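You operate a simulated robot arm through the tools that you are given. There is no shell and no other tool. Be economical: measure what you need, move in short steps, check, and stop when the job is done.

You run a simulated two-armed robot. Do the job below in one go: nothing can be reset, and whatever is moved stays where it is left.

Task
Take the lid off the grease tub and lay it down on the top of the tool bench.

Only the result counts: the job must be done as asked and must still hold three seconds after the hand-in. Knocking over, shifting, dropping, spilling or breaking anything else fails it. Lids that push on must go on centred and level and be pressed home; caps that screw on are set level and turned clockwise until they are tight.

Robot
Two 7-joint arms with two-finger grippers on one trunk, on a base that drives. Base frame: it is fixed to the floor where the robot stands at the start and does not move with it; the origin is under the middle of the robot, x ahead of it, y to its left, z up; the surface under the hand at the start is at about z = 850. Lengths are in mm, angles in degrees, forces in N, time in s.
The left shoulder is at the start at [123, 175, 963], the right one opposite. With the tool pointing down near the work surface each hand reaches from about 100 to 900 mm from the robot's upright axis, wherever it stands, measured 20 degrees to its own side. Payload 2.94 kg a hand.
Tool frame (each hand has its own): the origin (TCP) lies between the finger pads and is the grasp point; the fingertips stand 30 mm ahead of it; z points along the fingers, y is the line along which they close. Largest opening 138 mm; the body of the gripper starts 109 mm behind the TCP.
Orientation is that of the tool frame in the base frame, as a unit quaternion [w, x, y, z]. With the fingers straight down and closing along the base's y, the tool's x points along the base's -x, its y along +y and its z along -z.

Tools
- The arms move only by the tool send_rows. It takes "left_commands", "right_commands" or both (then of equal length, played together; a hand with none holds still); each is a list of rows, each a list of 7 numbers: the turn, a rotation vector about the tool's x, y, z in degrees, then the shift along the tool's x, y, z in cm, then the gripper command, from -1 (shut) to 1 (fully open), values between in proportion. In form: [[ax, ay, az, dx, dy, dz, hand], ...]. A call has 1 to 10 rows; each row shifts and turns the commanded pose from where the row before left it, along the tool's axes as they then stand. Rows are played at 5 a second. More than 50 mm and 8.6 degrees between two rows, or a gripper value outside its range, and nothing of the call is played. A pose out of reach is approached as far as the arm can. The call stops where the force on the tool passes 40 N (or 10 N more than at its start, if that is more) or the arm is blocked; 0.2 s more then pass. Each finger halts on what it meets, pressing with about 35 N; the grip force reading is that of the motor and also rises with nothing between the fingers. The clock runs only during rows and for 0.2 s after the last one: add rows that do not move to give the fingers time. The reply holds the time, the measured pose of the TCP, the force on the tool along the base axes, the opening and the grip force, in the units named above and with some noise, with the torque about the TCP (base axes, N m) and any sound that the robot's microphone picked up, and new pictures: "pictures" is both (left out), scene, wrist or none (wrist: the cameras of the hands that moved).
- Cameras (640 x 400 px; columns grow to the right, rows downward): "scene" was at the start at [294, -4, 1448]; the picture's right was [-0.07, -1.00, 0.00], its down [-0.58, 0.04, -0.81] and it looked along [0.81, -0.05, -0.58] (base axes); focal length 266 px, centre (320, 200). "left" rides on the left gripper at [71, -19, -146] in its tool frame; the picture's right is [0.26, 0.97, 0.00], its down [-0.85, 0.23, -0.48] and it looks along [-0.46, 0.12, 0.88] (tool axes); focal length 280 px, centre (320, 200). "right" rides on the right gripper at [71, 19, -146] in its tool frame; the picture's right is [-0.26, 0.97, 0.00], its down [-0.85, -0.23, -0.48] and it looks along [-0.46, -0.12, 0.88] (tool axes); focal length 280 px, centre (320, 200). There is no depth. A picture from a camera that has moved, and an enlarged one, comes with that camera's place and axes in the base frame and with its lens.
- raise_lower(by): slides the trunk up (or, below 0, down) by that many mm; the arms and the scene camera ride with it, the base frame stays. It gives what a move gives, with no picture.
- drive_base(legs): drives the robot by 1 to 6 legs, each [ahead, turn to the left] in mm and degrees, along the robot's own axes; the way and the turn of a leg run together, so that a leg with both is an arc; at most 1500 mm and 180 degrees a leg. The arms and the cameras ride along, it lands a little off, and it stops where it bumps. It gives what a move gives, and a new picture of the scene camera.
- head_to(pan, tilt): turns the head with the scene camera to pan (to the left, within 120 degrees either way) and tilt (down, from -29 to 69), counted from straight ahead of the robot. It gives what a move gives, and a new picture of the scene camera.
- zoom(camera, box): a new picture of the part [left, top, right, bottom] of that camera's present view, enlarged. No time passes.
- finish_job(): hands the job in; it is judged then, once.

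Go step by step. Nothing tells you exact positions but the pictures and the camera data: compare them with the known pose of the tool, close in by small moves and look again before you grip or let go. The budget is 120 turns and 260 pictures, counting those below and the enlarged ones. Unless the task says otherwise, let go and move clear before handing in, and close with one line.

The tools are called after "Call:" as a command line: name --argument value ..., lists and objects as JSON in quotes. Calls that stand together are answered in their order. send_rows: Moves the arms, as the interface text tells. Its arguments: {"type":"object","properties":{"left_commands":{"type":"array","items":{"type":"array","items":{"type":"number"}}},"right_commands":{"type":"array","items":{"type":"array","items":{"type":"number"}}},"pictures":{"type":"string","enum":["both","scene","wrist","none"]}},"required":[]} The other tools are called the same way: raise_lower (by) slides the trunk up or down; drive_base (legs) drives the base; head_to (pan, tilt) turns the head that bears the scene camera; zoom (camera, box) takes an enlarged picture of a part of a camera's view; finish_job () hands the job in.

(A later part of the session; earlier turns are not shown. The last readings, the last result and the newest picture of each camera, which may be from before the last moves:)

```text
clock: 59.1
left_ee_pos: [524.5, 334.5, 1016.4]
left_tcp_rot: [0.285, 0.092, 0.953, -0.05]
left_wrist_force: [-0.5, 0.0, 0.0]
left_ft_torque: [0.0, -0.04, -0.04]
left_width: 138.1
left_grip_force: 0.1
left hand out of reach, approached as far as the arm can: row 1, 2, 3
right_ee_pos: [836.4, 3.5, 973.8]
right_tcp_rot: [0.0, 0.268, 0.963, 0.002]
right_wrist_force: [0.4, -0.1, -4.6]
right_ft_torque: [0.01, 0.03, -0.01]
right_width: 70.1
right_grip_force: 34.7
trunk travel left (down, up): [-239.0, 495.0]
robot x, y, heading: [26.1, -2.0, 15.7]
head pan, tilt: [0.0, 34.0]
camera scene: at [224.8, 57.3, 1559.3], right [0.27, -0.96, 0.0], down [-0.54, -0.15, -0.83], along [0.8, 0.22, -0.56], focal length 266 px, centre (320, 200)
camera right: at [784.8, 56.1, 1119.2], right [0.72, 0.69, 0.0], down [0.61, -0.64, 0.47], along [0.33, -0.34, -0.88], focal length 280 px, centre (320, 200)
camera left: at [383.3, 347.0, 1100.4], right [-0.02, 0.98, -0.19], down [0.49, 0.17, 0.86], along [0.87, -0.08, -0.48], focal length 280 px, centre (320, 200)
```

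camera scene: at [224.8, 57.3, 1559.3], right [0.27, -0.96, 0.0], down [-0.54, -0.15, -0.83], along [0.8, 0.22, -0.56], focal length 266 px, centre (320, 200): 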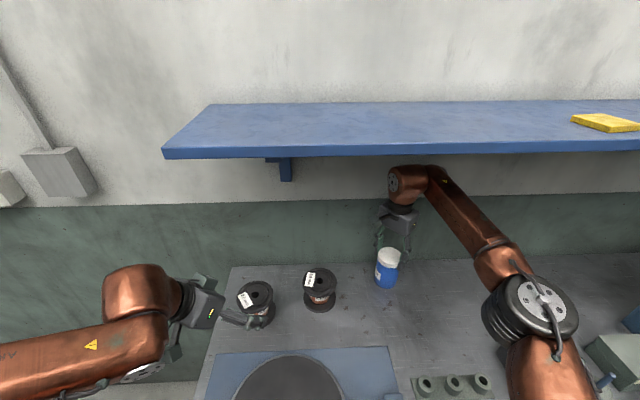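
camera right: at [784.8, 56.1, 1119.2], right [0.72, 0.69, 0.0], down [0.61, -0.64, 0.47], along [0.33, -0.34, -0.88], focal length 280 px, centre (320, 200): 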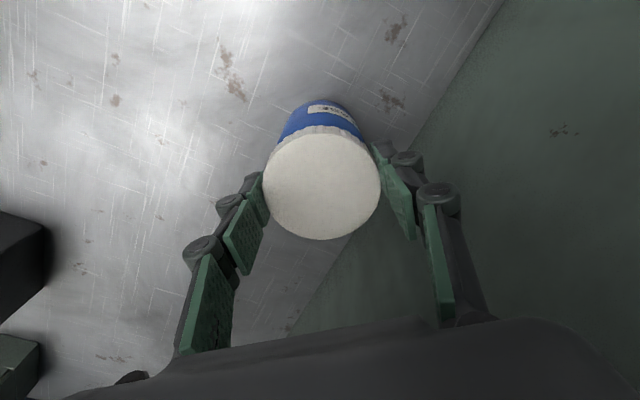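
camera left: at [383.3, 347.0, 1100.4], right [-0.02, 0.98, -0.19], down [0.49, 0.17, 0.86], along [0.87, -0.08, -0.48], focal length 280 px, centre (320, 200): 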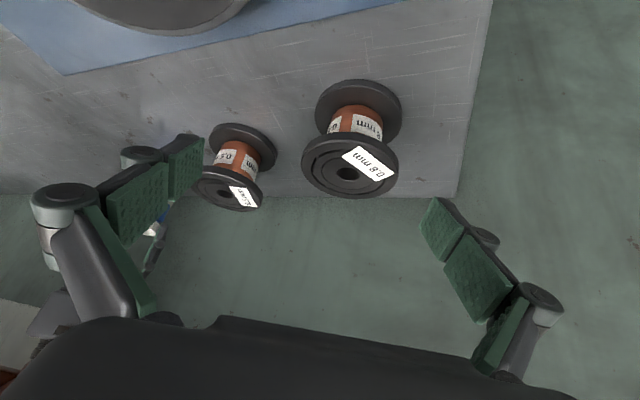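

Call:
send_rows --left_commands '[[0, 0, 0, -2.4, -3, 1.0, 1], [0, 0, 0, -2.4, -3, 1.0, 1], [0, 0, 0, -2.4, -3, 1.0, 1], [0, 0, 0, -2.4, -3, 1.0, 1], [0, 0, 0, -2.4, -3, 1.0, 1], [0, 0, 0, -2.4, -3, 1.0, 1], [0, 0, 0, 0, 0, 0, 1]]' --right_commands '[[0, 0, 0, 0, 0, 0.15, -1], [0, 0, 0, 0, 0, 0, -1], [0, 0, 0, 0, 0, 0, -1], [0, 0, 0, 0, 0, 0, -1], [0, 0, 0, 0, 0, 0, -1], [0, 0, 0, 0, 0, 0, -1], [0, 0, 0, 0, 0, 0, -1]]'

```text
clock: 60.7
left_ee_pos: [583.4, 217.8, 1038.2]
left_tcp_rot: [0.287, 0.093, 0.952, -0.051]
left_wrist_force: [0.5, 0.7, 0.4]
left_ft_torque: [-0.02, -0.02, 0.01]
left_width: 137.7
left_grip_force: 0.1
left hand out of reach, approached as far as the arm can: row 4, 5, 6
right_ee_pos: [836.4, 3.1, 973.6]
right_tcp_rot: [0.0, 0.267, 0.964, 0.002]
right_wrist_force: [-1.1, -0.6, -0.1]
right_ft_torque: [-0.16, -0.06, -0.05]
right_width: 70.2
right_grip_force: 35.3
trunk travel left (down, up): [-239.0, 495.0]
robot x, y, heading: [24.0, 0.2, 15.6]
head pan, tilt: [0.0, 34.0]
camera scene: at [224.3, 56.6, 1559.4], right [0.27, -0.96, 0.0], down [-0.54, -0.15, -0.83], along [0.8, 0.22, -0.56], focal length 266 px, centre (320, 200)
camera right: at [784.6, 54.9, 1117.9], right [0.72, 0.69, 0.0], down [0.61, -0.64, 0.47], along [0.33, -0.34, -0.88], focal length 280 px, centre (320, 200)
camera left: at [443.3, 229.5, 1121.7], right [-0.02, 0.98, -0.19], down [0.49, 0.17, 0.86], along [0.87, -0.08, -0.48], focal length 280 px, centre (320, 200)
```

scene: 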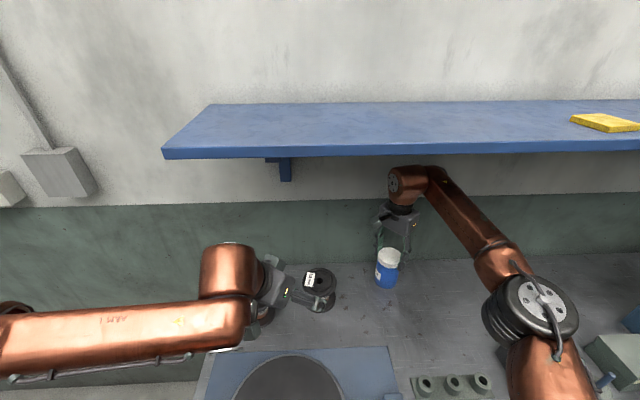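
right: 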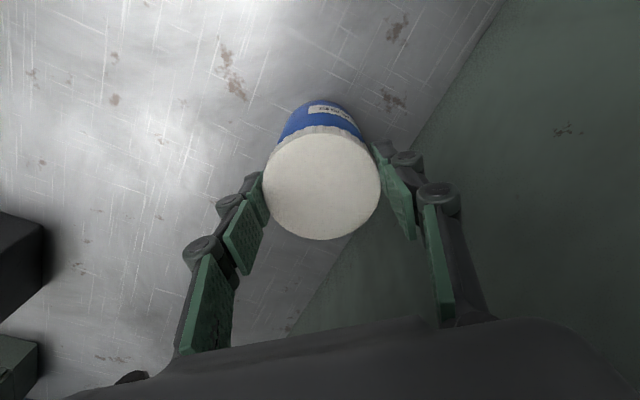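
left: 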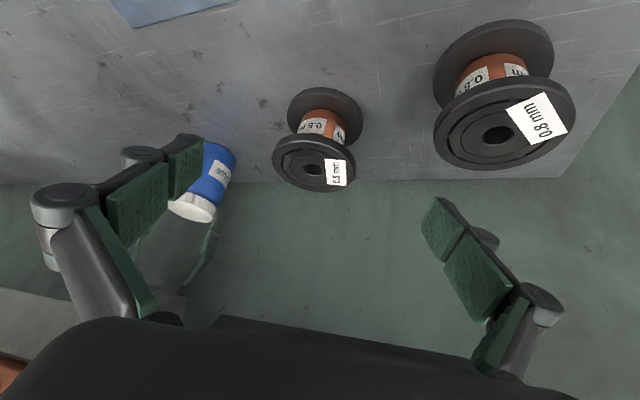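

The left forearm comes in from the left, so pointing the hand more to the right suits it better. I'll yaw it another 15° clockwise and continue.

Call:
send_rows --left_commands '[[2.8, 0, 4.2, 0, 0, 0, 1], [2.8, 0, 4.2, 0, 0, 0, 1], [2.8, 0, 4.2, 0, 0, 0, 1], [0, 0, 0, -2.2, -1, 1.9, 1], [0, 0, 0, -2.2, -1, 1.9, 1], [0, 0, 0, -2.2, -1, 1.9, 1], [0, 0, 0, 0, 0, 0, 1]]' --right_commands '[[0, 0, 0, 0, 0, 0, -1], [0, 0, 0, 0, 0, 0, -1], [0, 0, 0, 0, 0, 0, -1], [0, 0, 0, 0, 0, 0, -1], [0, 0, 0, 0, 0, 0, -1], [0, 0, 0, 0, 0, 0, -1], [0, 0, 0, 0, 0, 0, -1]]'

```text
clock: 62.3
left_ee_pos: [595.2, 206.5, 1038.4]
left_tcp_rot: [0.282, 0.217, 0.93, -0.089]
left_wrist_force: [-0.2, -0.5, 0.8]
left_ft_torque: [0.02, 0.02, 0.01]
left_width: 138.0
left_grip_force: 0.0
left hand out of reach, approached as far as the arm can: row 4, 5, 6
right_ee_pos: [836.0, 3.0, 972.3]
right_tcp_rot: [-0.001, 0.267, 0.964, 0.003]
right_wrist_force: [-1.1, -0.4, -0.1]
right_ft_torque: [-0.09, -0.01, -0.01]
right_width: 70.2
right_grip_force: 35.3
trunk travel left (down, up): [-239.0, 495.0]
robot x, y, heading: [22.2, -2.5, 15.5]
head pan, tilt: [0.0, 34.0]
camera scene: at [224.3, 56.6, 1559.4], right [0.27, -0.96, 0.0], down [-0.54, -0.15, -0.83], along [0.8, 0.22, -0.56], focal length 266 px, centre (320, 200)
camera right: at [784.5, 55.1, 1117.9], right [0.72, 0.69, 0.0], down [0.61, -0.64, 0.47], along [0.33, -0.34, -0.88], focal length 280 px, centre (320, 200)
camera left: at [461.8, 255.4, 1119.4], right [0.24, 0.95, -0.19], down [0.51, 0.04, 0.86], along [0.83, -0.3, -0.47], focal length 280 px, centre (320, 200)
```

scene: 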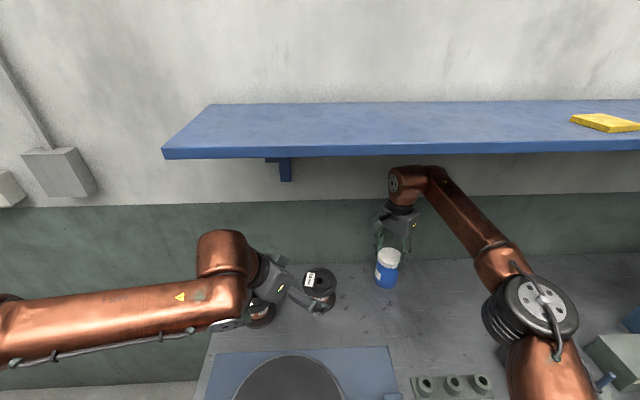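
right: 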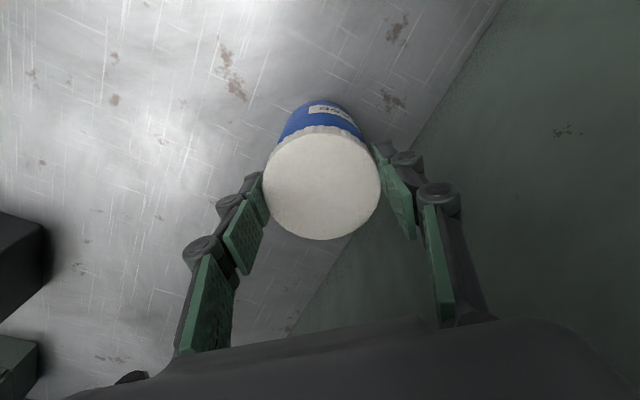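
left: 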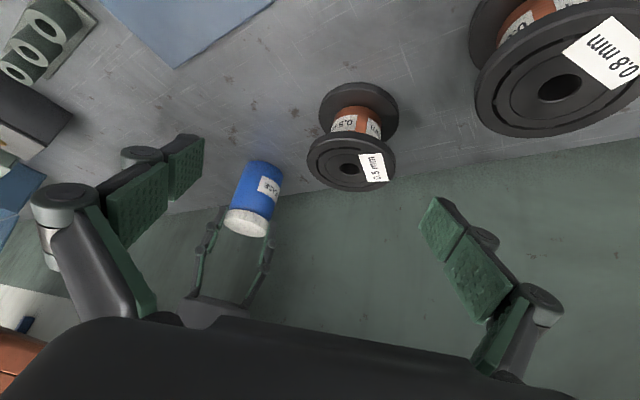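

The left arm is stuck partly crossed over. I'll first extend it forward on its own side, then sweep in toward the tub.

Call:
send_rows --left_commands '[[0, 0, 0, -1.1, 3.15, 0.2, 1], [0, 0, 0, -1.1, 3.15, 0.2, 1], [0, 0, 0, -1.1, 3.15, 0.2, 1], [0, 0, 0, -1.1, 3.15, 0.2, 1], [0, 0, 0, -2.5, 2, 1.5, 1], [0, 0, 0, -2.5, 2, 1.5, 1], [0, 0, 0, 0, 0, 0, 1]]' --right_commands '[[0, 0, 0, 0, 0, 0, -1], [0, 0, 0, 0, 0, 0, -1], [0, 0, 0, 0, 0, 0, -1], [0, 0, 0, 0, 0, 0, -1], [0, 0, 0, 0, 0, 0, -1], [0, 0, 0, 0, 0, 0, -1], [0, 0, 0, 0, 0, 0, -1]]' --pictures "scene"

```text
clock: 63.9
left_ee_pos: [658.0, 292.0, 1053.2]
left_tcp_rot: [0.283, 0.217, 0.93, -0.089]
left_wrist_force: [0.0, -0.8, -0.4]
left_ft_torque: [0.01, 0.0, 0.0]
left_width: 138.1
left_grip_force: 0.1
left hand out of reach, approached as far as the arm can: row 2, 3, 4, 5, 6
right_ee_pos: [836.8, 2.6, 972.2]
right_tcp_rot: [0.0, 0.267, 0.964, 0.003]
right_wrist_force: [0.2, 0.2, 0.1]
right_ft_torque: [-0.05, -0.07, -0.01]
right_width: 70.1
right_grip_force: 35.2
trunk travel left (down, up): [-239.0, 495.0]
robot x, y, heading: [26.2, -1.5, 15.2]
head pan, tilt: [0.0, 34.0]
camera scene: at [224.4, 56.8, 1559.4], right [0.27, -0.96, 0.0], down [-0.54, -0.15, -0.83], along [0.8, 0.22, -0.56], focal length 266 px, centre (320, 200)
```

scene: 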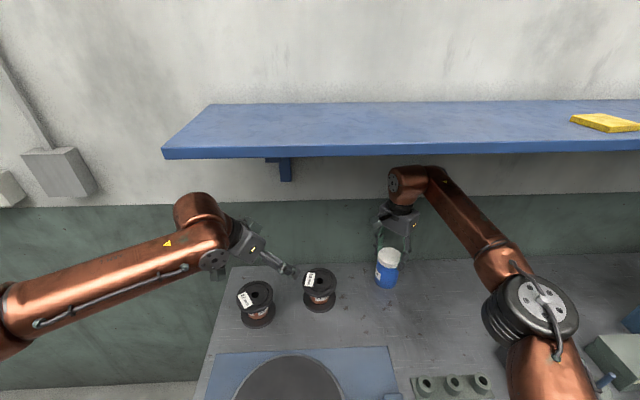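

Call:
send_rows --left_commands '[[0, 6.8, 0, 0, 0, 0, 1], [0, 6.8, 0, 0, 0, 0, 1], [0, 6.8, 0, 0, 0, 0, 1], [0, 6.8, 0, 0, 0, 0, 1], [0, 6.8, 0, 0, 0, 0, 1], [0, 0, 0, -3, -2, 0, 1], [0, 0, 0, -3, -2, 0, 1], [0, 0, 0, -3, -2, 0, 1], [0, 0, 0, -2, -2, 0, 1], [0, 0, 0, 0, 0, 0, 1]]' --right_commands '[[0, 0, 0, 0, 0, 0, -1], [0, 0, 0, 0, 0, 0, -1], [0, 0, 0, 0, 0, 0, -1], [0, 0, 0, 0, 0, 0, -1], [0, 0, 0, 0, 0, 0, -1], [0, 0, 0, 0, 0, 0, -1], [0, 0, 0, 0, 0, 0, -1], [0, 0, 0, 0, 0, 0, -1], [0, 0, 0, 0, 0, 0, -1], [0, 0, 0, 0, 0, 0, -1]]' --pictures "scene"

```text
clock: 66.1
left_ee_pos: [622.4, 324.1, 1076.1]
left_tcp_rot: [0.198, 0.224, 0.952, -0.068]
left_wrist_force: [0.1, -0.6, -0.1]
left_ft_torque: [0.0, 0.02, -0.01]
left_width: 137.9
left_grip_force: 0.1
left hand out of reach, approached as far as the arm can: row 1, 2, 3, 4, 5, 6, 7, 8, 9
right_ee_pos: [836.6, 2.6, 972.2]
right_tcp_rot: [0.0, 0.267, 0.964, 0.003]
right_wrist_force: [1.0, -0.7, 1.2]
right_ft_torque: [-0.05, -0.03, -0.01]
right_width: 70.0
right_grip_force: 34.7
trunk travel left (down, up): [-239.0, 495.0]
robot x, y, heading: [26.5, -2.1, 15.4]
head pan, tilt: [0.0, 34.0]
camera scene: at [224.5, 56.6, 1559.4], right [0.27, -0.96, 0.0], down [-0.54, -0.15, -0.83], along [0.8, 0.22, -0.56], focal length 266 px, centre (320, 200)
```

scene: 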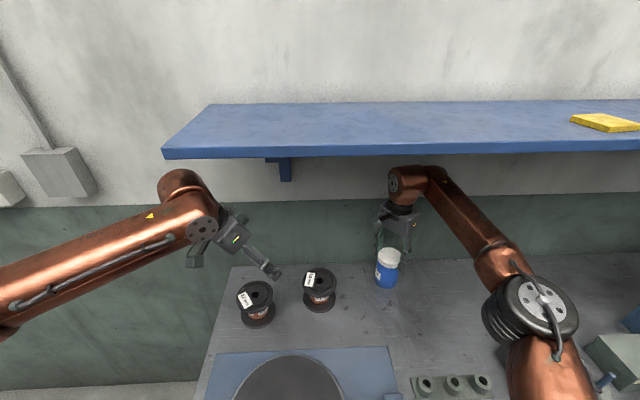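

I'll bring the left hand back to its natural heading (straight ahead of the robot). Then I'll test how far it can pitch and reach inward from there.

Call:
send_rows --left_commands '[[-2.9, -0.3, -6.55, 0, 0, 0, 1], [-2.9, -0.3, -6.55, 0, 0, 0, 1], [-2.9, -0.3, -6.55, 0, 0, 0, 1], [-2.9, -0.3, -6.55, 0, 0, 0, 1], [-2.9, -0.3, -6.55, 0, 0, 0, 1], [-2.9, -0.3, -6.55, 0, 0, 0, 1], [0, -7, 0, 0, 0, 0, 1], [0, -7, 0, 0, 0, 0, 1], [0, -7, 0, 0, 0, 0, 1], [0, -7, 0, 0, 0, 0, 1]]' --right_commands '[[0, 0, 0, 0, 0, 0, -1], [0, 0, 0, 0, 0, 0, -1], [0, 0, 0, 0, 0, 0, -1], [0, 0, 0, 0, 0, 0, -1], [0, 0, 0, 0, 0, 0, -1], [0, 0, 0, 0, 0, 0, -1], [0, 0, 0, 0, 0, 0, -1], [0, 0, 0, 0, 0, 0, -1], [0, 0, 0, 0, 0, 0, -1], [0, 0, 0, 0, 0, 0, -1]]' --pictures "scene"

```text
clock: 68.3
left_ee_pos: [611.7, 359.3, 1083.7]
left_tcp_rot: [0.438, -0.134, 0.888, 0.04]
left_wrist_force: [-0.1, 0.2, 0.1]
left_ft_torque: [0.0, 0.02, -0.01]
left_width: 138.0
left_grip_force: 0.1
left hand out of reach, approached as far as the arm can: row 3, 4, 5, 6
right_ee_pos: [836.2, 3.6, 972.0]
right_tcp_rot: [-0.001, 0.267, 0.964, 0.004]
right_wrist_force: [0.0, 0.3, -0.1]
right_ft_torque: [0.01, 0.0, 0.0]
right_width: 70.1
right_grip_force: 35.4
trunk travel left (down, up): [-239.0, 495.0]
robot x, y, heading: [26.8, -3.0, 15.3]
head pan, tilt: [0.0, 34.0]
camera scene: at [224.6, 56.7, 1559.4], right [0.27, -0.96, 0.0], down [-0.54, -0.15, -0.83], along [0.8, 0.22, -0.56], focal length 266 px, centre (320, 200)
```

scene: 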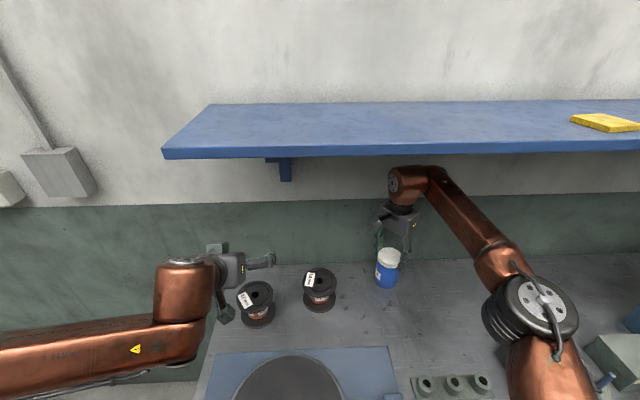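

Call:
send_rows --left_commands '[[0, 0, 0, 0, -3, 0, 1], [0, 0, 0, 0, -3, 0, 1], [0, 0, 0, 0, -3, 0, 1], [0, 0, 0, 0, -3, 0, 1], [0, 0, 0, 0, -3, 0, 1], [0, 0, 0, 0, 0, 0, 1]]' --right_commands '[[0, 0, 0, 0, 0, 0, -1], [0, 0, 0, 0, 0, 0, -1], [0, 0, 0, 0, 0, 0, -1], [0, 0, 0, 0, 0, 0, -1], [0, 0, 0, 0, 0, 0, -1], [0, 0, 0, 0, 0, 0, -1]]' --pictures "scene"

```text
clock: 69.7
left_ee_pos: [630.3, 296.2, 1091.4]
left_tcp_rot: [0.437, -0.135, 0.888, 0.041]
left_wrist_force: [-0.3, 0.5, 0.0]
left_ft_torque: [0.02, 0.01, 0.0]
left_width: 138.3
left_grip_force: 0.2
left hand out of reach, approached as far as the arm can: row 3, 4, 5
right_ee_pos: [836.5, 2.0, 971.9]
right_tcp_rot: [0.0, 0.267, 0.964, 0.003]
right_wrist_force: [1.1, 0.9, 0.7]
right_ft_torque: [-0.02, 0.03, 0.02]
right_width: 70.3
right_grip_force: 34.7
trunk travel left (down, up): [-239.0, 495.0]
robot x, y, heading: [25.1, 1.4, 15.4]
head pan, tilt: [0.0, 34.0]
camera scene: at [224.5, 56.6, 1559.4], right [0.27, -0.96, 0.0], down [-0.54, -0.15, -0.83], along [0.8, 0.22, -0.56], focal length 266 px, centre (320, 200)
```

scene: 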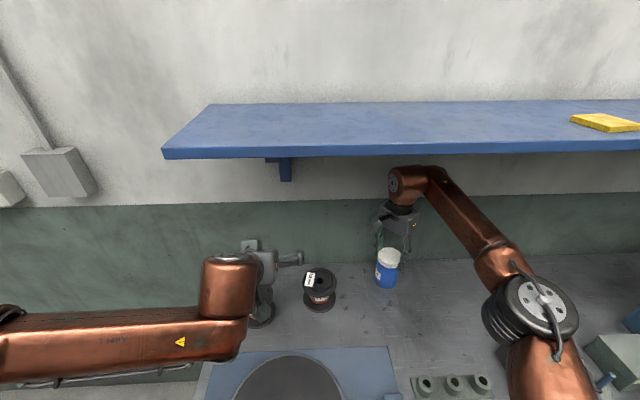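

The left arm can only cross to about its centre line, so a heading near 0° suits both arms, with the right hand tilted to gain reach. I'll release the lid, lift clear and withdraw the right hand while the left goes upright.

Call:
send_rows --right_commands '[[0, 0, 0, 0, 0, 0, 0.2], [0, 0, 0, 0, 0, 0, 0.8], [0, 0, 0, 0, 0, 0, 1], [0, 0, 0, 0, 0, 0, 1], [0, 0, 0, 0, 0, -1.5, 1], [0, 0, 0, 0, 0, -1.5, 1], [0, 0, 0, 0, 0, -1.5, 1], [0, 0, -8, 0, 0, 0, 1], [0, 0, -8, 0, 0, 0, 1], [0, 0, -8, 0, 0, 0, 1]]' --left_commands '[[0, 7, 0, 0, 0, 0, 1], [0, 7, 0, 0, 0, 0, 1], [0, 7, 0, 0, 0, 0, 1], [0, 7, 0, 0, 0, 0, 1], [0, 7, 0, 0, 0, 0, 1], [0, 7, 0, 0, 0, 0, 1], [0, 7, 0, 0, 0, 0, 1], [0, 0, 0, 2, 0, 0, 1], [0, 0, 0, 2, 0, 0, 1], [0, 0, 0, 2, 0, 0, 1]]'

```text
clock: 71.4
left_ee_pos: [553.9, 358.3, 1113.8]
left_tcp_rot: [0.112, -0.057, 0.992, 0.027]
left_wrist_force: [-0.6, -0.4, 0.4]
left_ft_torque: [0.01, 0.02, 0.02]
left_width: 138.0
left_grip_force: 0.0
left hand out of reach, approached as far as the arm can: row 1, 3, 4, 5, 6, 7
right_ee_pos: [825.6, 1.6, 1025.4]
right_tcp_rot: [0.004, 0.26, 0.966, 0.005]
right_wrist_force: [-0.9, 1.4, -0.4]
right_ft_torque: [-0.3, -0.06, -0.03]
right_width: 137.7
right_grip_force: 0.1
trunk travel left (down, up): [-239.0, 495.0]
robot x, y, heading: [21.1, 0.6, 15.7]
head pan, tilt: [0.0, 34.0]
stopped in row 8 (left hand): the arm was blocked; the commanded pose is now the measured one
camera scene: at [208.7, 51.3, 1562.3], right [0.27, -0.96, 0.0], down [-0.53, -0.15, -0.83], along [0.8, 0.22, -0.55], focal length 266 px, centre (320, 200)
camera right: at [771.0, 53.6, 1170.4], right [0.71, 0.7, 0.01], down [0.61, -0.63, 0.48], along [0.34, -0.33, -0.88], focal length 280 px, centre (320, 200)
camera left: at [456.2, 320.9, 1238.6], right [-0.37, 0.93, -0.02], down [0.69, 0.29, 0.66], along [0.62, 0.23, -0.75], focal length 280 px, centre (320, 200)
```

scene: 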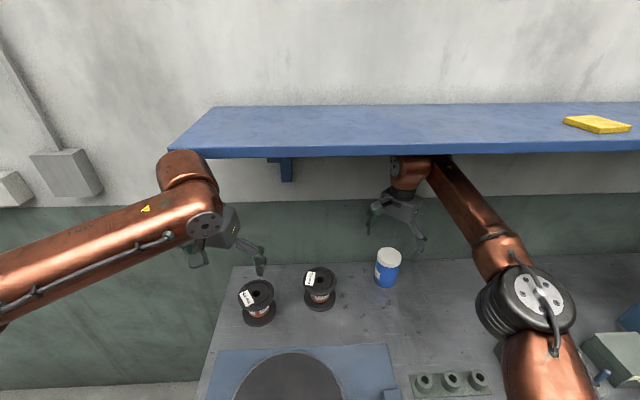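
right: 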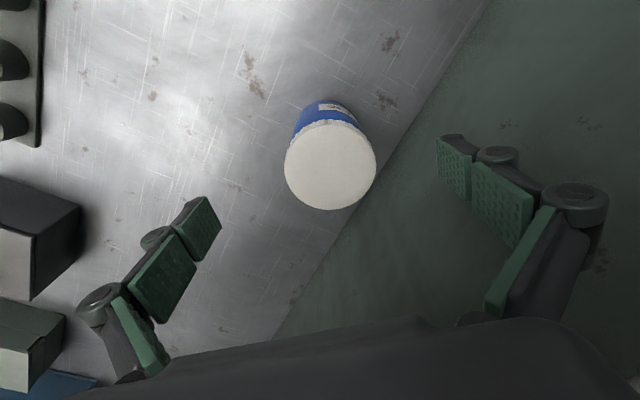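
left: 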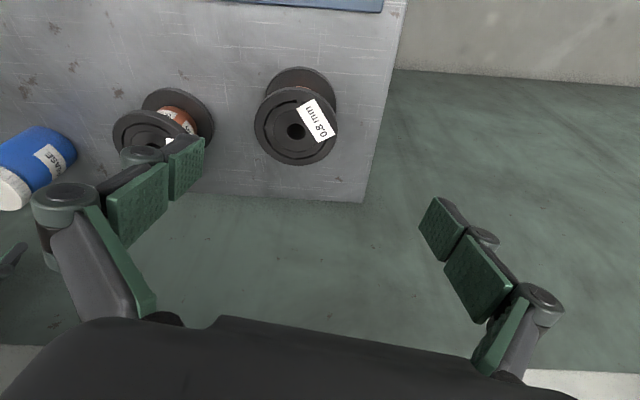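

The left wrist touched the shelf edge. I'll draw the right hand clear of the tub first, while the left eases down and away.

Call:
send_rows --right_commands '[[0, 0, 0, 1.8, -1.9, 0, 1], [0, 0, 0, 1.8, -1.9, 0, 1], [0, 0, 0, 1.8, -1.9, 0, 1], [0, 0, 0, 1.8, -1.9, 0, 1], [0, 0, 0, 1.0, -2.5, 0, 1], [0, 0, 0, 0, 0, 0, 1]]' --left_commands '[[0, 0, 0, 0.2, 0, 0.1, 1], [0, 0, 0, 0.2, 0, 0.1, 1], [0, 0, 0, 0.3, 0, 0.3, 1], [0, 0, 0, 0.3, 0, 0.3, 1], [0, 0, 0, 0.5, 0, 0.5, 1], [0, 0, 0, 0.5, 0, 0.5, 1]]' --pictures "scene"

```text
clock: 72.8
left_ee_pos: [548.4, 370.3, 1079.9]
left_tcp_rot: [0.102, -0.07, 0.992, 0.023]
left_wrist_force: [-0.6, 0.4, 0.7]
left_ft_torque: [-0.03, -0.06, -0.03]
left_width: 138.3
left_grip_force: 0.0
right_ee_pos: [714.1, -42.9, 1017.4]
right_tcp_rot: [0.001, 0.262, 0.965, 0.004]
right_wrist_force: [-0.7, 0.3, 0.0]
right_ft_torque: [-0.03, 0.0, -0.03]
right_width: 137.8
right_grip_force: 0.0
trunk travel left (down, up): [-239.0, 495.0]
robot x, y, heading: [22.0, -1.4, 15.1]
head pan, tilt: [0.0, 34.0]
camera scene: at [222.7, 56.6, 1559.6], right [0.27, -0.96, 0.0], down [-0.54, -0.15, -0.83], along [0.8, 0.22, -0.56], focal length 266 px, centre (320, 200)
```

scene: 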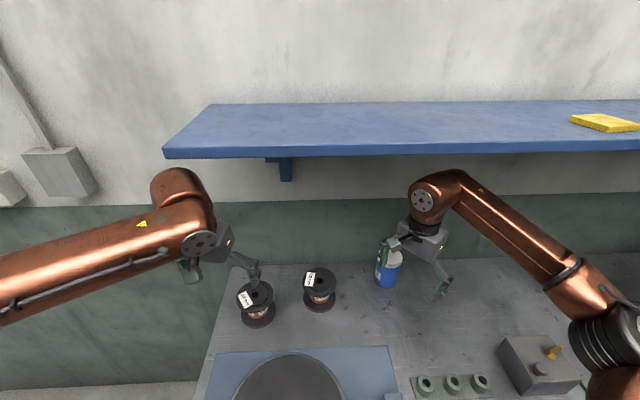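

Settled. I'll level the left hand and pull it back and down before turning the base.

Call:
send_rows --left_commands '[[0.5, 5.9, -3.4, 0.5, 0, 0.5, 1], [0.5, 5.9, -3.4, 0.5, 0, 0.5, 1], [0, 0, 0, 1.5, 0, 0.5, 1], [0, 0, 0, 1.5, 0, 0.5, 1], [0, 0, 0, 1.5, 0, 0.5, 1], [0, 0, 0, 1.5, 0, 0.5, 1], [0, 0, 0, 1.5, 0, 0.5, 1], [0, 0, 0, 0, 0, 0, 1]]' --right_commands '[[0, 0, -6, 0, 0, 0, 1], [0, 0, -6, 0, 0, 0, 1], [0, 0, -6, 0, 0, 0, 1], [0, 0, -6, 0, 0, 0, 1], [0, 0, -6, 0, 0, 0, 1], [0, 0, -6, 0, 0, 0, 1], [0, 0, -6, 0, 0, 0, 1], [0, 0, -3, 0, 0, 0, 1]]' --pictures "none"

Call:
drive_base --legs '[[-15, 0], [0, -13]]'

```text
clock: 74.6
left_ee_pos: [469.1, 373.4, 1049.0]
left_tcp_rot: [0.027, -0.115, 0.993, 0.008]
left_wrist_force: [-0.1, -0.1, -0.1]
left_ft_torque: [-0.05, 0.03, -0.03]
left_width: 137.7
left_grip_force: 0.0
left hand out of reach, approached as far as the arm can: row 2
right_ee_pos: [714.7, -43.2, 1015.8]
right_tcp_rot: [0.002, -0.128, 0.992, 0.003]
right_wrist_force: [-0.4, -0.3, -0.1]
right_ft_torque: [0.02, 0.03, -0.02]
right_width: 138.2
right_grip_force: 0.1
trunk travel left (down, up): [-239.0, 495.0]
robot x, y, heading: [25.0, 2.6, 15.7]
head pan, tilt: [0.0, 34.0]
```

```text
clock: 76.2
left_ee_pos: [529.4, 257.2, 1049.0]
left_tcp_rot: [0.028, -0.001, 1.0, 0.004]
left_wrist_force: [1.2, -0.6, -0.4]
left_ft_torque: [0.07, -0.02, 0.01]
left_width: 137.9
left_grip_force: 0.1
right_ee_pos: [671.7, -204.5, 1015.8]
right_tcp_rot: [0.002, -0.013, 1.0, 0.004]
right_wrist_force: [0.4, -0.3, -0.6]
right_ft_torque: [0.06, -0.02, 0.0]
right_width: 137.9
right_grip_force: 0.1
trunk travel left (down, up): [-239.0, 495.0]
robot x, y, heading: [12.5, -3.7, 2.4]
head pan, tilt: [0.0, 34.0]
camera scene: at [216.9, 4.3, 1559.3], right [0.04, -1.0, 0.0], down [-0.56, -0.02, -0.83], along [0.83, 0.03, -0.56], focal length 266 px, centre (320, 200)
```

scene: 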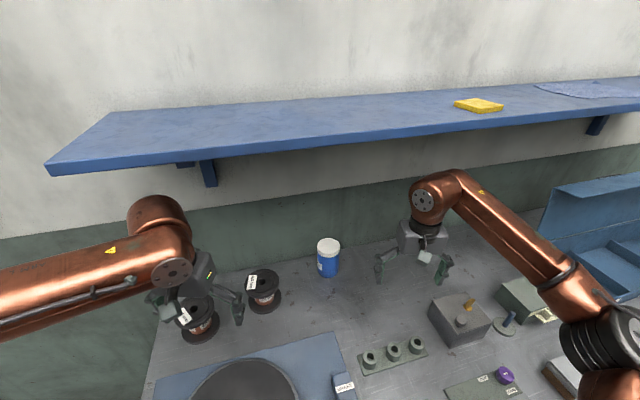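

Now I'll test the left arm with an upright hand, moving it to the centre in front of the tub.

Call:
send_rows --left_commands '[[0, 3, 0, -0.8, -2, 0.4, 1], [0, 0, 0, -1.4, -3.6, 0.5, 1], [0, 0, 0, -1.4, -3.6, 0.5, 1], [0, 0, 0, -1.4, -3.6, 0.5, 1], [0, 0, 0, -1.4, -3.6, 0.5, 1], [0, 0, 0, -1.4, -3.6, 0.5, 1], [0, 0, 0, -0.8, -2, 0.3, 1], [0, 0, 0, 0, 0, 0, 1]]' --pictures "both"

```text
clock: 78.0
left_ee_pos: [539.7, 194.4, 1016.3]
left_tcp_rot: [0.002, -0.002, 1.0, 0.004]
left_wrist_force: [0.9, -1.2, -0.1]
left_ft_torque: [0.01, -0.02, -0.03]
left_width: 137.6
left_grip_force: 0.0
left hand out of reach, approached as far as the arm can: row 2, 3, 4, 5, 6, 7
right_ee_pos: [671.8, -203.9, 1016.5]
right_tcp_rot: [0.002, -0.013, 1.0, 0.003]
right_wrist_force: [0.4, 1.0, -0.8]
right_ft_torque: [-0.01, 0.01, 0.01]
right_width: 138.4
right_grip_force: 0.2
trunk travel left (down, up): [-239.0, 495.0]
robot x, y, heading: [7.0, -4.2, 2.4]
head pan, tilt: [0.0, 34.0]
camera scene: at [216.8, 5.2, 1559.4], right [0.04, -1.0, 0.0], down [-0.56, -0.02, -0.83], along [0.83, 0.03, -0.56], focal length 266 px, centre (320, 200)
camera left: at [467.6, 171.8, 1161.4], right [-0.26, 0.96, 0.01], down [0.85, 0.23, 0.48], along [0.46, 0.13, -0.88], focal length 280 px, centre (320, 200)
```

scene: 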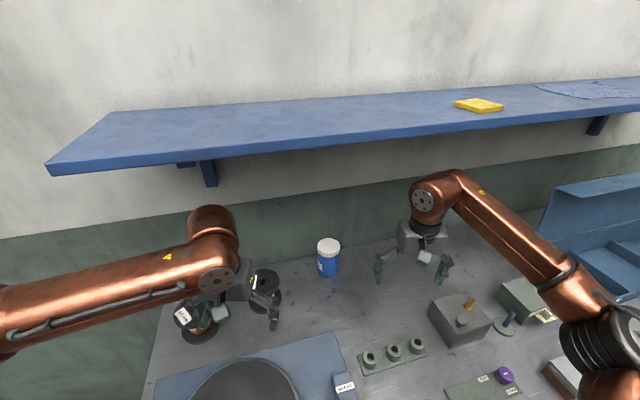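
left: 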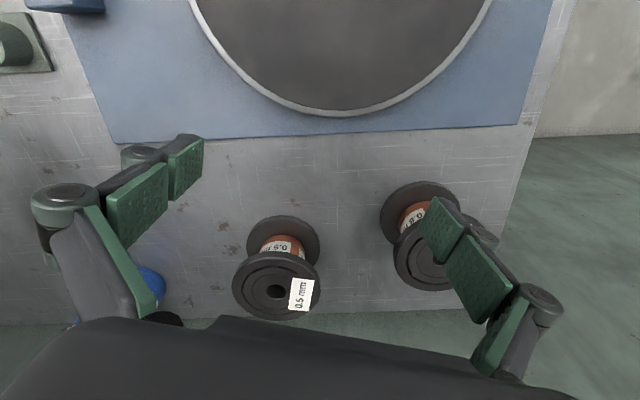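

Call:
send_rows --left_commands '[[0, 0, 0, -2, 0, -0.3, 1], [0, 0, 0, -2, 0, -0.3, 1], [0, 0, 0, -2, 0, -0.3, 1], [0, 0, 0, -2, 0, 0, 1], [0, 0, 0, -2, 0, 0, 1], [0, 0, 0, -2, 0, 0, 1], [0, 0, 0, 0, 0, 0, 1]]' --pictures "scene"

```text
clock: 79.6
left_ee_pos: [582.6, 234.2, 1028.0]
left_tcp_rot: [0.003, -0.001, 1.0, 0.005]
left_wrist_force: [0.3, 0.3, -0.4]
left_ft_torque: [0.01, 0.01, -0.02]
left_width: 138.3
left_grip_force: 0.1
left hand out of reach, approached as far as the arm can: row 1, 2, 3, 4, 5, 6
right_ee_pos: [671.7, -203.8, 1016.0]
right_tcp_rot: [0.001, -0.013, 1.0, 0.003]
right_wrist_force: [0.1, -0.5, 0.3]
right_ft_torque: [0.0, 0.0, -0.01]
right_width: 138.3
right_grip_force: 0.1
trunk travel left (down, up): [-239.0, 495.0]
robot x, y, heading: [9.8, -4.1, 2.3]
head pan, tilt: [0.0, 34.0]
camera scene: at [216.3, 5.0, 1559.4], right [0.04, -1.0, 0.0], down [-0.56, -0.02, -0.83], along [0.83, 0.03, -0.56], focal length 266 px, centre (320, 200)
```

scene: 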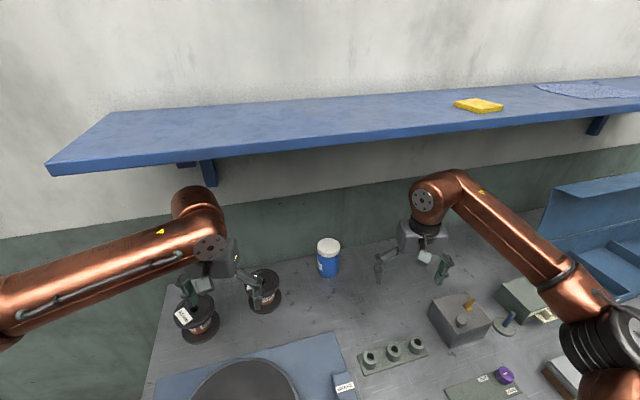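

The left arm looks limited because it is low relative to the raised shoulder. I'll bring the trunk back toward its starting height in steps, keeping the hands up.

Call:
drive_base --legs '[[-12, 0]]'

Call:
raise_lower --by -40

Call:
send_rows --left_commands '[[0, 0, 0, 0.5, 0.5, -1, 1], [0, 0, 0, 0.5, 0.5, -1, 1], [0, 0, 0, 0.5, 0, -1, 1], [0, 0, 0, 0.5, 0, -1, 1], [0, 0, 0, 0, 0, 0, 1]]' --right_commands '[[0, 0, 0, 1, -0.5, -1, 1], [0, 0, 0, 1, -0.5, -1, 1], [0, 0, 0, 1, 0, -1, 1], [0, 0, 0, 1, 0, -1, 1], [0, 0, 0, 0, 0, 0, 1]]' --pictures "none"

Call:
raise_lower --by -50

Call:
send_rows --left_commands '[[0, 0, 0, 0.5, 0, -1, 1], [0, 0, 0, 0.5, 0, -1, 1], [0, 0, 0, 0.5, 0, -1, 1], [0, 0, 0, 0.5, 0, -1, 1], [0, 0, 0, 0, 0, -1, 1], [0, 0, 0, 0, 0, 0, 1]]' --right_commands '[[0, 0, 0, 1, 0, -1, 1], [0, 0, 0, 1, 0, -1, 1], [0, 0, 0, 1, 0, -1, 1], [0, 0, 0, 1, 0, -1, 1], [0, 0, 0, 0, 0, -1, 1], [0, 0, 0, 0, 0, 0, 1]]' --pictures "scene"

```text
clock: 80.3
left_ee_pos: [572.9, 234.7, 1024.4]
left_tcp_rot: [0.001, -0.002, 1.0, 0.003]
left_wrist_force: [0.2, 0.3, -1.2]
left_ft_torque: [-0.01, 0.05, -0.01]
left_width: 138.0
left_grip_force: 0.1
right_ee_pos: [663.8, -202.9, 1013.9]
right_tcp_rot: [0.0, -0.012, 1.0, 0.003]
right_wrist_force: [-0.7, -0.1, 0.7]
right_ft_torque: [-0.04, 0.01, 0.01]
right_width: 137.9
right_grip_force: 0.1
trunk travel left (down, up): [-239.0, 495.0]
robot x, y, heading: [-2.0, -4.6, 2.2]
head pan, tilt: [0.0, 34.0]
camera scene: at [209.7, 5.0, 1558.9], right [0.04, -1.0, 0.0], down [-0.56, -0.02, -0.83], along [0.83, 0.03, -0.56], focal length 266 px, centre (320, 200)
```

scene: 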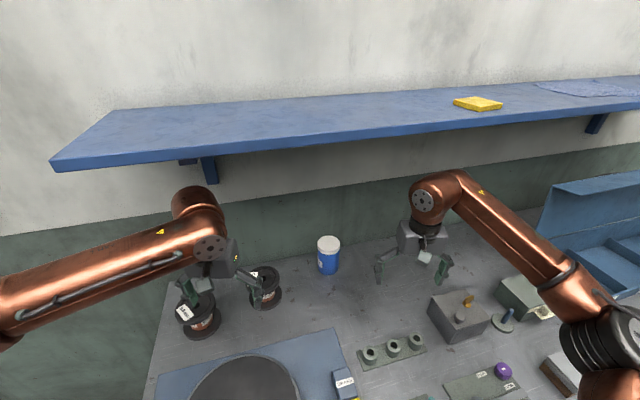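

```text
clock: 81.2
left_ee_pos: [569.5, 234.4, 987.6]
left_tcp_rot: [0.003, -0.001, 1.0, 0.004]
left_wrist_force: [-0.7, 0.2, 0.7]
left_ft_torque: [0.02, 0.04, 0.03]
left_width: 138.0
left_grip_force: 0.0
right_ee_pos: [659.4, -204.1, 976.6]
right_tcp_rot: [0.003, -0.013, 1.0, 0.003]
right_wrist_force: [-0.2, 0.4, 0.7]
right_ft_torque: [-0.01, 0.05, 0.01]
right_width: 138.2
right_grip_force: 0.0
trunk travel left (down, up): [-199.0, 535.0]
robot x, y, heading: [-1.6, -2.1, 2.3]
head pan, tilt: [0.0, 34.0]
```

```text
clock: 82.3
left_ee_pos: [549.8, 244.0, 1025.6]
left_tcp_rot: [0.002, -0.002, 1.0, 0.004]
left_wrist_force: [-0.3, -2.0, -0.4]
left_ft_torque: [-0.01, -0.01, 0.0]
left_width: 138.2
left_grip_force: 0.0
right_ee_pos: [619.1, -213.4, 1015.4]
right_tcp_rot: [0.001, -0.013, 1.0, 0.003]
right_wrist_force: [-0.8, -0.8, -0.3]
right_ft_torque: [-0.02, 0.02, -0.02]
right_width: 138.1
right_grip_force: 0.0
trunk travel left (down, up): [-199.0, 535.0]
robot x, y, heading: [0.3, -4.6, 2.3]
head pan, tilt: [0.0, 34.0]
```

```text
clock: 83.3
left_ee_pos: [549.3, 244.5, 977.6]
left_tcp_rot: [0.004, -0.001, 1.0, 0.004]
left_wrist_force: [-0.8, 0.0, 0.3]
left_ft_torque: [-0.02, -0.05, -0.02]
left_width: 138.1
left_grip_force: 0.0
right_ee_pos: [619.1, -214.0, 967.8]
right_tcp_rot: [0.002, -0.012, 1.0, 0.003]
right_wrist_force: [-1.1, -0.2, -0.2]
right_ft_torque: [0.01, -0.01, -0.02]
right_width: 137.7
right_grip_force: 0.0
trunk travel left (down, up): [-149.0, 585.0]
robot x, y, heading: [-2.7, -5.2, 2.4]
head pan, tilt: [0.0, 34.0]
```

```text
clock: 84.7
left_ee_pos: [529.0, 244.0, 1026.6]
left_tcp_rot: [0.003, -0.002, 1.0, 0.003]
left_wrist_force: [0.3, 0.1, -0.4]
left_ft_torque: [-0.04, 0.0, -0.01]
left_width: 138.1
left_grip_force: 0.0
right_ee_pos: [579.7, -215.1, 1016.0]
right_tcp_rot: [0.0, -0.014, 1.0, 0.003]
right_wrist_force: [0.4, -0.3, 0.0]
right_ft_torque: [0.03, 0.01, 0.02]
right_width: 137.9
right_grip_force: 0.1
trunk travel left (down, up): [-149.0, 585.0]
robot x, y, heading: [-6.2, -6.6, 2.5]
head pan, tilt: [0.0, 34.0]
camera scene: at [282.9, 8.0, 1461.4], right [0.04, -1.0, 0.0], down [-0.56, -0.02, -0.83], along [0.83, 0.03, -0.56], focal length 266 px, centre (320, 200)
```

scene: 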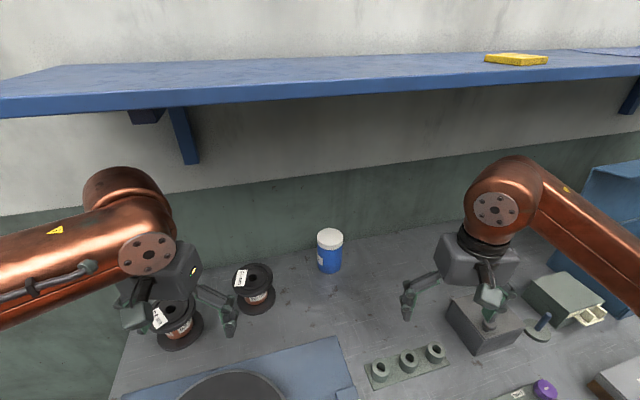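

Trunk is back near the start height. Now I'll test the left arm's inward path again.

Call:
send_rows --left_commands '[[0, 0, 0, -1, -2, 0, 1], [0, 0, 0, -1.2, -3.4, 0, 1], [0, 0, 0, -1.2, -3.4, 0, 1], [0, 0, 0, -1.2, -3.4, 0, 1], [0, 0, 0, -1.2, -3.4, 0, 1], [0, 0, 0, -1.2, -3.4, 0, 1], [0, 0, 0, 0, 0, 0, 1]]' --pictures "scene"

```text
clock: 86.3
left_ee_pos: [548.3, 191.2, 1024.2]
left_tcp_rot: [0.002, 0.001, 1.0, 0.004]
left_wrist_force: [-0.8, -0.9, -0.3]
left_ft_torque: [-0.01, 0.02, 0.01]
left_width: 138.0
left_grip_force: 0.0
left hand out of reach, approached as far as the arm can: row 2, 3, 4, 5, 6
right_ee_pos: [579.6, -214.9, 1017.1]
right_tcp_rot: [0.002, -0.013, 1.0, 0.003]
right_wrist_force: [0.5, 0.3, 0.6]
right_ft_torque: [-0.02, 0.0, 0.0]
right_width: 138.0
right_grip_force: 0.0
trunk travel left (down, up): [-149.0, 585.0]
robot x, y, heading: [-0.4, -3.4, 2.3]
head pan, tilt: [0.0, 34.0]
camera scene: at [282.7, 7.9, 1461.5], right [0.04, -1.0, 0.0], down [-0.56, -0.02, -0.83], along [0.83, 0.03, -0.56], focal length 266 px, centre (320, 200)
```

scene: 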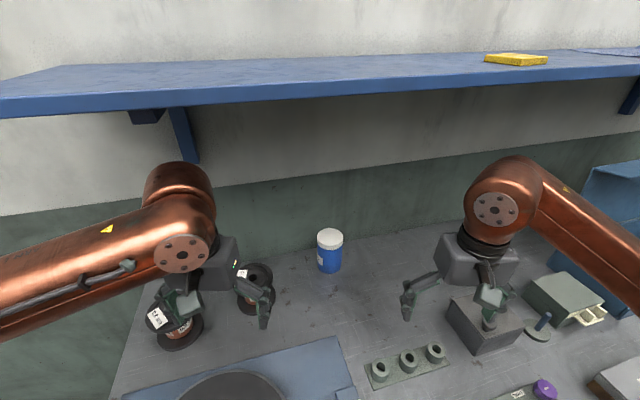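

The limit comes from how the left elbow is posed. The right arm moved in freely when it crossed while high, so I'll do the same on the left: up, inward in front of the shelf, then down.

Call:
send_rows --left_commands '[[0, 0, 0, 1.2, 1, -3, 1], [0, 0, 0, 1.2, 1, -3, 1], [0, 0, 0, 1.2, 1, -3, 1], [0, 0, 0, 1.2, 1, -3, 1], [0, 0, 0, -1.4, -3.2, 0, 1], [0, 0, 0, -1.4, -3.2, 0, 1], [0, 0, 0, -1.4, -3.2, 0, 1], [0, 0, 0, -1.4, -3.2, 0, 1], [0, 0, 0, -1.4, -3.2, 0, 1], [0, 0, 0, 0, 0, 0, 1]]' --pictures "scene"

```text
clock: 88.5
left_ee_pos: [496.4, 189.7, 1118.2]
left_tcp_rot: [0.003, -0.002, 1.0, 0.004]
left_wrist_force: [0.3, 0.1, 0.3]
left_ft_torque: [-0.05, -0.02, 0.02]
left_width: 138.0
left_grip_force: 0.1
left hand out of reach, approached as far as the arm can: row 5, 6, 7, 8, 9
right_ee_pos: [579.4, -217.1, 1016.6]
right_tcp_rot: [0.001, -0.013, 1.0, 0.003]
right_wrist_force: [0.3, -0.4, -0.4]
right_ft_torque: [-0.01, 0.02, 0.0]
right_width: 137.9
right_grip_force: 0.0
trunk travel left (down, up): [-149.0, 585.0]
robot x, y, heading: [-7.3, -5.7, 2.5]
head pan, tilt: [0.0, 34.0]
camera scene: at [282.6, 8.2, 1461.7], right [0.04, -1.0, 0.0], down [-0.56, -0.02, -0.83], along [0.83, 0.03, -0.56], focal length 266 px, centre (320, 200)
```

scene: 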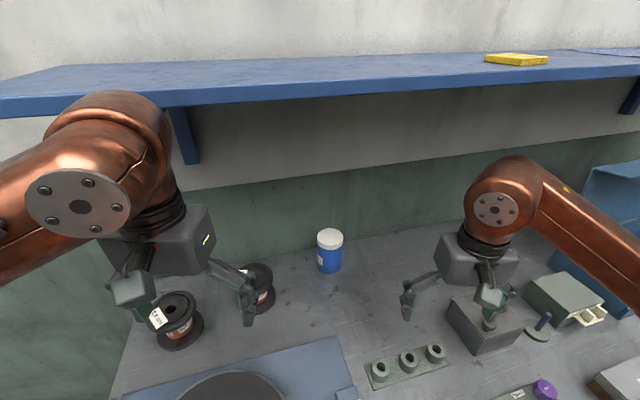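

Let me look at the left arm's elbow posture to understand the limit.

Call:
head_to --pan 50 --tilt 45

Call:
head_to --pan -50 --tilt 45

```text
clock: 89.7
left_ee_pos: [497.4, 189.4, 1118.4]
left_tcp_rot: [0.002, -0.003, 1.0, 0.003]
left_wrist_force: [0.8, -0.3, -0.8]
left_ft_torque: [0.02, 0.01, 0.03]
left_width: 138.0
left_grip_force: 0.0
right_ee_pos: [579.3, -215.7, 1016.1]
right_tcp_rot: [0.002, -0.013, 1.0, 0.003]
right_wrist_force: [-0.4, 0.4, 0.2]
right_ft_torque: [0.0, -0.02, 0.02]
right_width: 138.0
right_grip_force: 0.2
trunk travel left (down, up): [-149.0, 585.0]
robot x, y, heading: [-4.4, -6.3, 2.3]
head pan, tilt: [50.0, 45.0]
camera scene: at [243.9, 68.7, 1445.2], right [0.79, -0.61, 0.0], down [-0.43, -0.56, -0.71], along [0.43, 0.56, -0.71], focal length 266 px, centre (320, 200)
```

scene: 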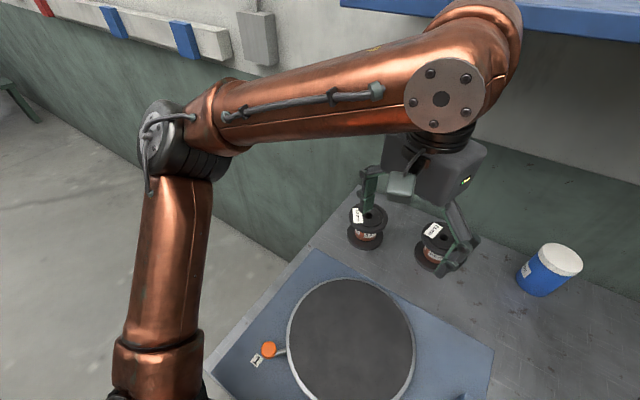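

```text
clock: 91.4
left_ee_pos: [497.9, 189.7, 1118.5]
left_tcp_rot: [0.003, -0.001, 1.0, 0.003]
left_wrist_force: [0.1, 0.2, 0.2]
left_ft_torque: [-0.03, 0.02, 0.01]
left_width: 138.1
left_grip_force: 0.1
right_ee_pos: [580.1, -215.4, 1016.8]
right_tcp_rot: [0.002, -0.014, 1.0, 0.003]
right_wrist_force: [0.2, 0.4, 1.1]
right_ft_torque: [0.0, 0.0, 0.0]
right_width: 138.1
right_grip_force: 0.1
trunk travel left (down, up): [-149.0, 585.0]
robot x, y, heading: [-1.7, -6.2, 2.5]
head pan, tilt: [-50.0, 45.0]
camera scene: at [249.0, -55.7, 1445.2], right [-0.74, -0.67, 0.0], down [-0.48, 0.52, -0.71], along [0.48, -0.52, -0.71], focal length 266 px, centre (320, 200)
```

scene: 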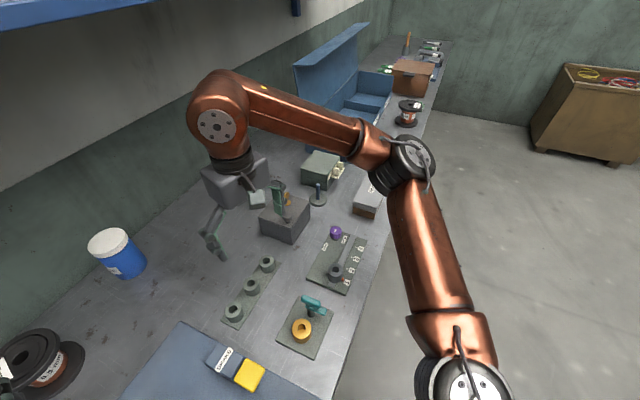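

Call:
send_rows --right_commands '[[0, 0, 0, -0.5, 2, 0, 1], [0, 0, 0, -0.5, 3.5, 0, 1], [0, 0, 0, -0.5, 3.5, 0, 1], [0, 0, 0, -0.5, 3.5, 0, 1], [0, 0, 0, -0.5, 3.5, 0, 1], [0, 0, 0, 0, 0, 0, 1]]' --pictures "scene"

```text
clock: 92.8
left_ee_pos: [497.7, 190.0, 1119.4]
left_tcp_rot: [0.003, -0.002, 1.0, 0.003]
left_wrist_force: [-0.2, 0.6, 0.6]
left_ft_torque: [0.05, -0.02, 0.0]
left_width: 138.0
left_grip_force: 0.1
right_ee_pos: [597.5, -54.4, 1016.1]
right_tcp_rot: [0.002, -0.013, 1.0, 0.003]
right_wrist_force: [-0.5, -1.2, 0.5]
right_ft_torque: [0.0, -0.01, -0.01]
right_width: 137.9
right_grip_force: 0.0
trunk travel left (down, up): [-149.0, 585.0]
robot x, y, heading: [-1.9, -6.0, 2.4]
head pan, tilt: [-50.0, 45.0]
camera scene: at [248.7, -56.4, 1445.2], right [-0.74, -0.67, 0.0], down [-0.48, 0.52, -0.71], along [0.48, -0.52, -0.71], focal length 266 px, centre (320, 200)
```

scene: 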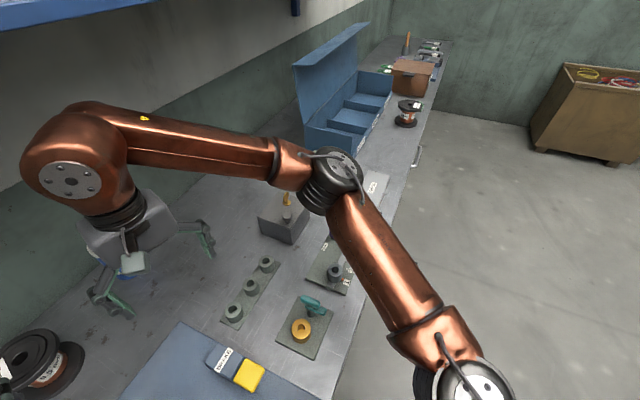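

The right arm crosses freely while the left doesn't. It seems the left hand's roll joint is near its stop. The gripper is symmetric, so I'll roll the left hand about 180° clockwise in free space to free that joint.

Call:
send_rows --left_commands '[[0, 0, 8, 0, 0, 1, 1], [0, 0, 8, 0, 0, 1, 1], [0, 0, 8, 0, 0, 1, 1], [0, 0, 8, 0, 0, 1, 1], [0, 0, 8, 0, 0, 1, 1], [0, 0, 8, 0, 0, 1, 1], [0, 0, 8, 0, 0, 1, 1], [0, 0, 8, 0, 0, 1, 1], [0, 0, 8, 0, 0, 0, 1], [0, 0, 8, 0, 0, 0, 1]]' --pictures "none"

Call:
send_rows --left_commands '[[0, 0, 8, 0, 0, 0, 1], [0, 0, 8, 0, 0, 0, 1], [0, 0, 8, 0, 0, 0, 1], [0, 0, 8, 0, 0, 0, 1], [0, 0, 8, 0, 0, 0, 1], [0, 0, 8, 0, 0, 0, 1], [0, 0, 8, 0, 0, 0, 1], [0, 0, 8, 0, 0, 0, 1], [0, 0, 8, 0, 0, 0, 1], [0, 0, 8, 0, 0, 0, 1]]' --pictures "none"

Call:
head_to --pan 20 --tilt 45

```text
clock: 95.0
left_ee_pos: [493.8, 191.0, 1038.6]
left_tcp_rot: [-0.001, 0.642, 0.767, 0.003]
left_wrist_force: [-0.5, -0.3, -0.2]
left_ft_torque: [0.01, 0.01, -0.02]
left_width: 138.1
left_grip_force: 0.0
right_ee_pos: [598.5, -55.7, 1015.9]
right_tcp_rot: [0.002, -0.013, 1.0, 0.002]
right_wrist_force: [0.3, 0.6, 0.4]
right_ft_torque: [-0.03, -0.01, 0.01]
right_width: 138.1
right_grip_force: 0.1
trunk travel left (down, up): [-149.0, 585.0]
robot x, y, heading: [-5.3, -5.9, 2.3]
head pan, tilt: [-50.0, 45.0]
```

```text
clock: 97.2
left_ee_pos: [494.7, 190.6, 1038.4]
left_tcp_rot: [-0.003, 0.985, 0.175, 0.003]
left_wrist_force: [-0.2, -0.8, 0.3]
left_ft_torque: [-0.02, -0.01, 0.01]
left_width: 137.8
left_grip_force: 0.0
right_ee_pos: [598.9, -53.5, 1016.5]
right_tcp_rot: [0.002, -0.014, 1.0, 0.003]
right_wrist_force: [-0.5, 0.5, -0.2]
right_ft_torque: [0.01, 0.03, 0.02]
right_width: 138.0
right_grip_force: 0.1
trunk travel left (down, up): [-149.0, 585.0]
robot x, y, heading: [-2.5, -4.3, 2.3]
head pan, tilt: [-50.0, 45.0]
```

```text
clock: 98.6
left_ee_pos: [495.3, 190.9, 1037.5]
left_tcp_rot: [-0.003, 0.985, 0.175, 0.003]
left_wrist_force: [0.2, -0.5, -0.2]
left_ft_torque: [0.03, -0.03, 0.0]
left_width: 138.3
left_grip_force: 0.0
right_ee_pos: [599.8, -54.9, 1015.5]
right_tcp_rot: [0.003, -0.014, 1.0, 0.003]
right_wrist_force: [0.5, -0.5, 0.0]
right_ft_torque: [0.0, 0.0, -0.01]
right_width: 137.9
right_grip_force: 0.1
trunk travel left (down, up): [-149.0, 585.0]
robot x, y, heading: [-1.7, -3.3, 2.4]
head pan, tilt: [20.0, 45.0]
camera scene: at [269.4, 35.4, 1445.2], right [0.38, -0.93, 0.0], down [-0.65, -0.27, -0.71], along [0.65, 0.27, -0.71], focal length 266 px, centre (320, 200)
```

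scene: 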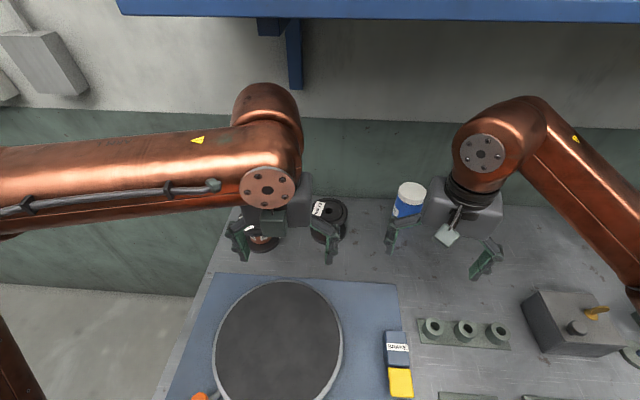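

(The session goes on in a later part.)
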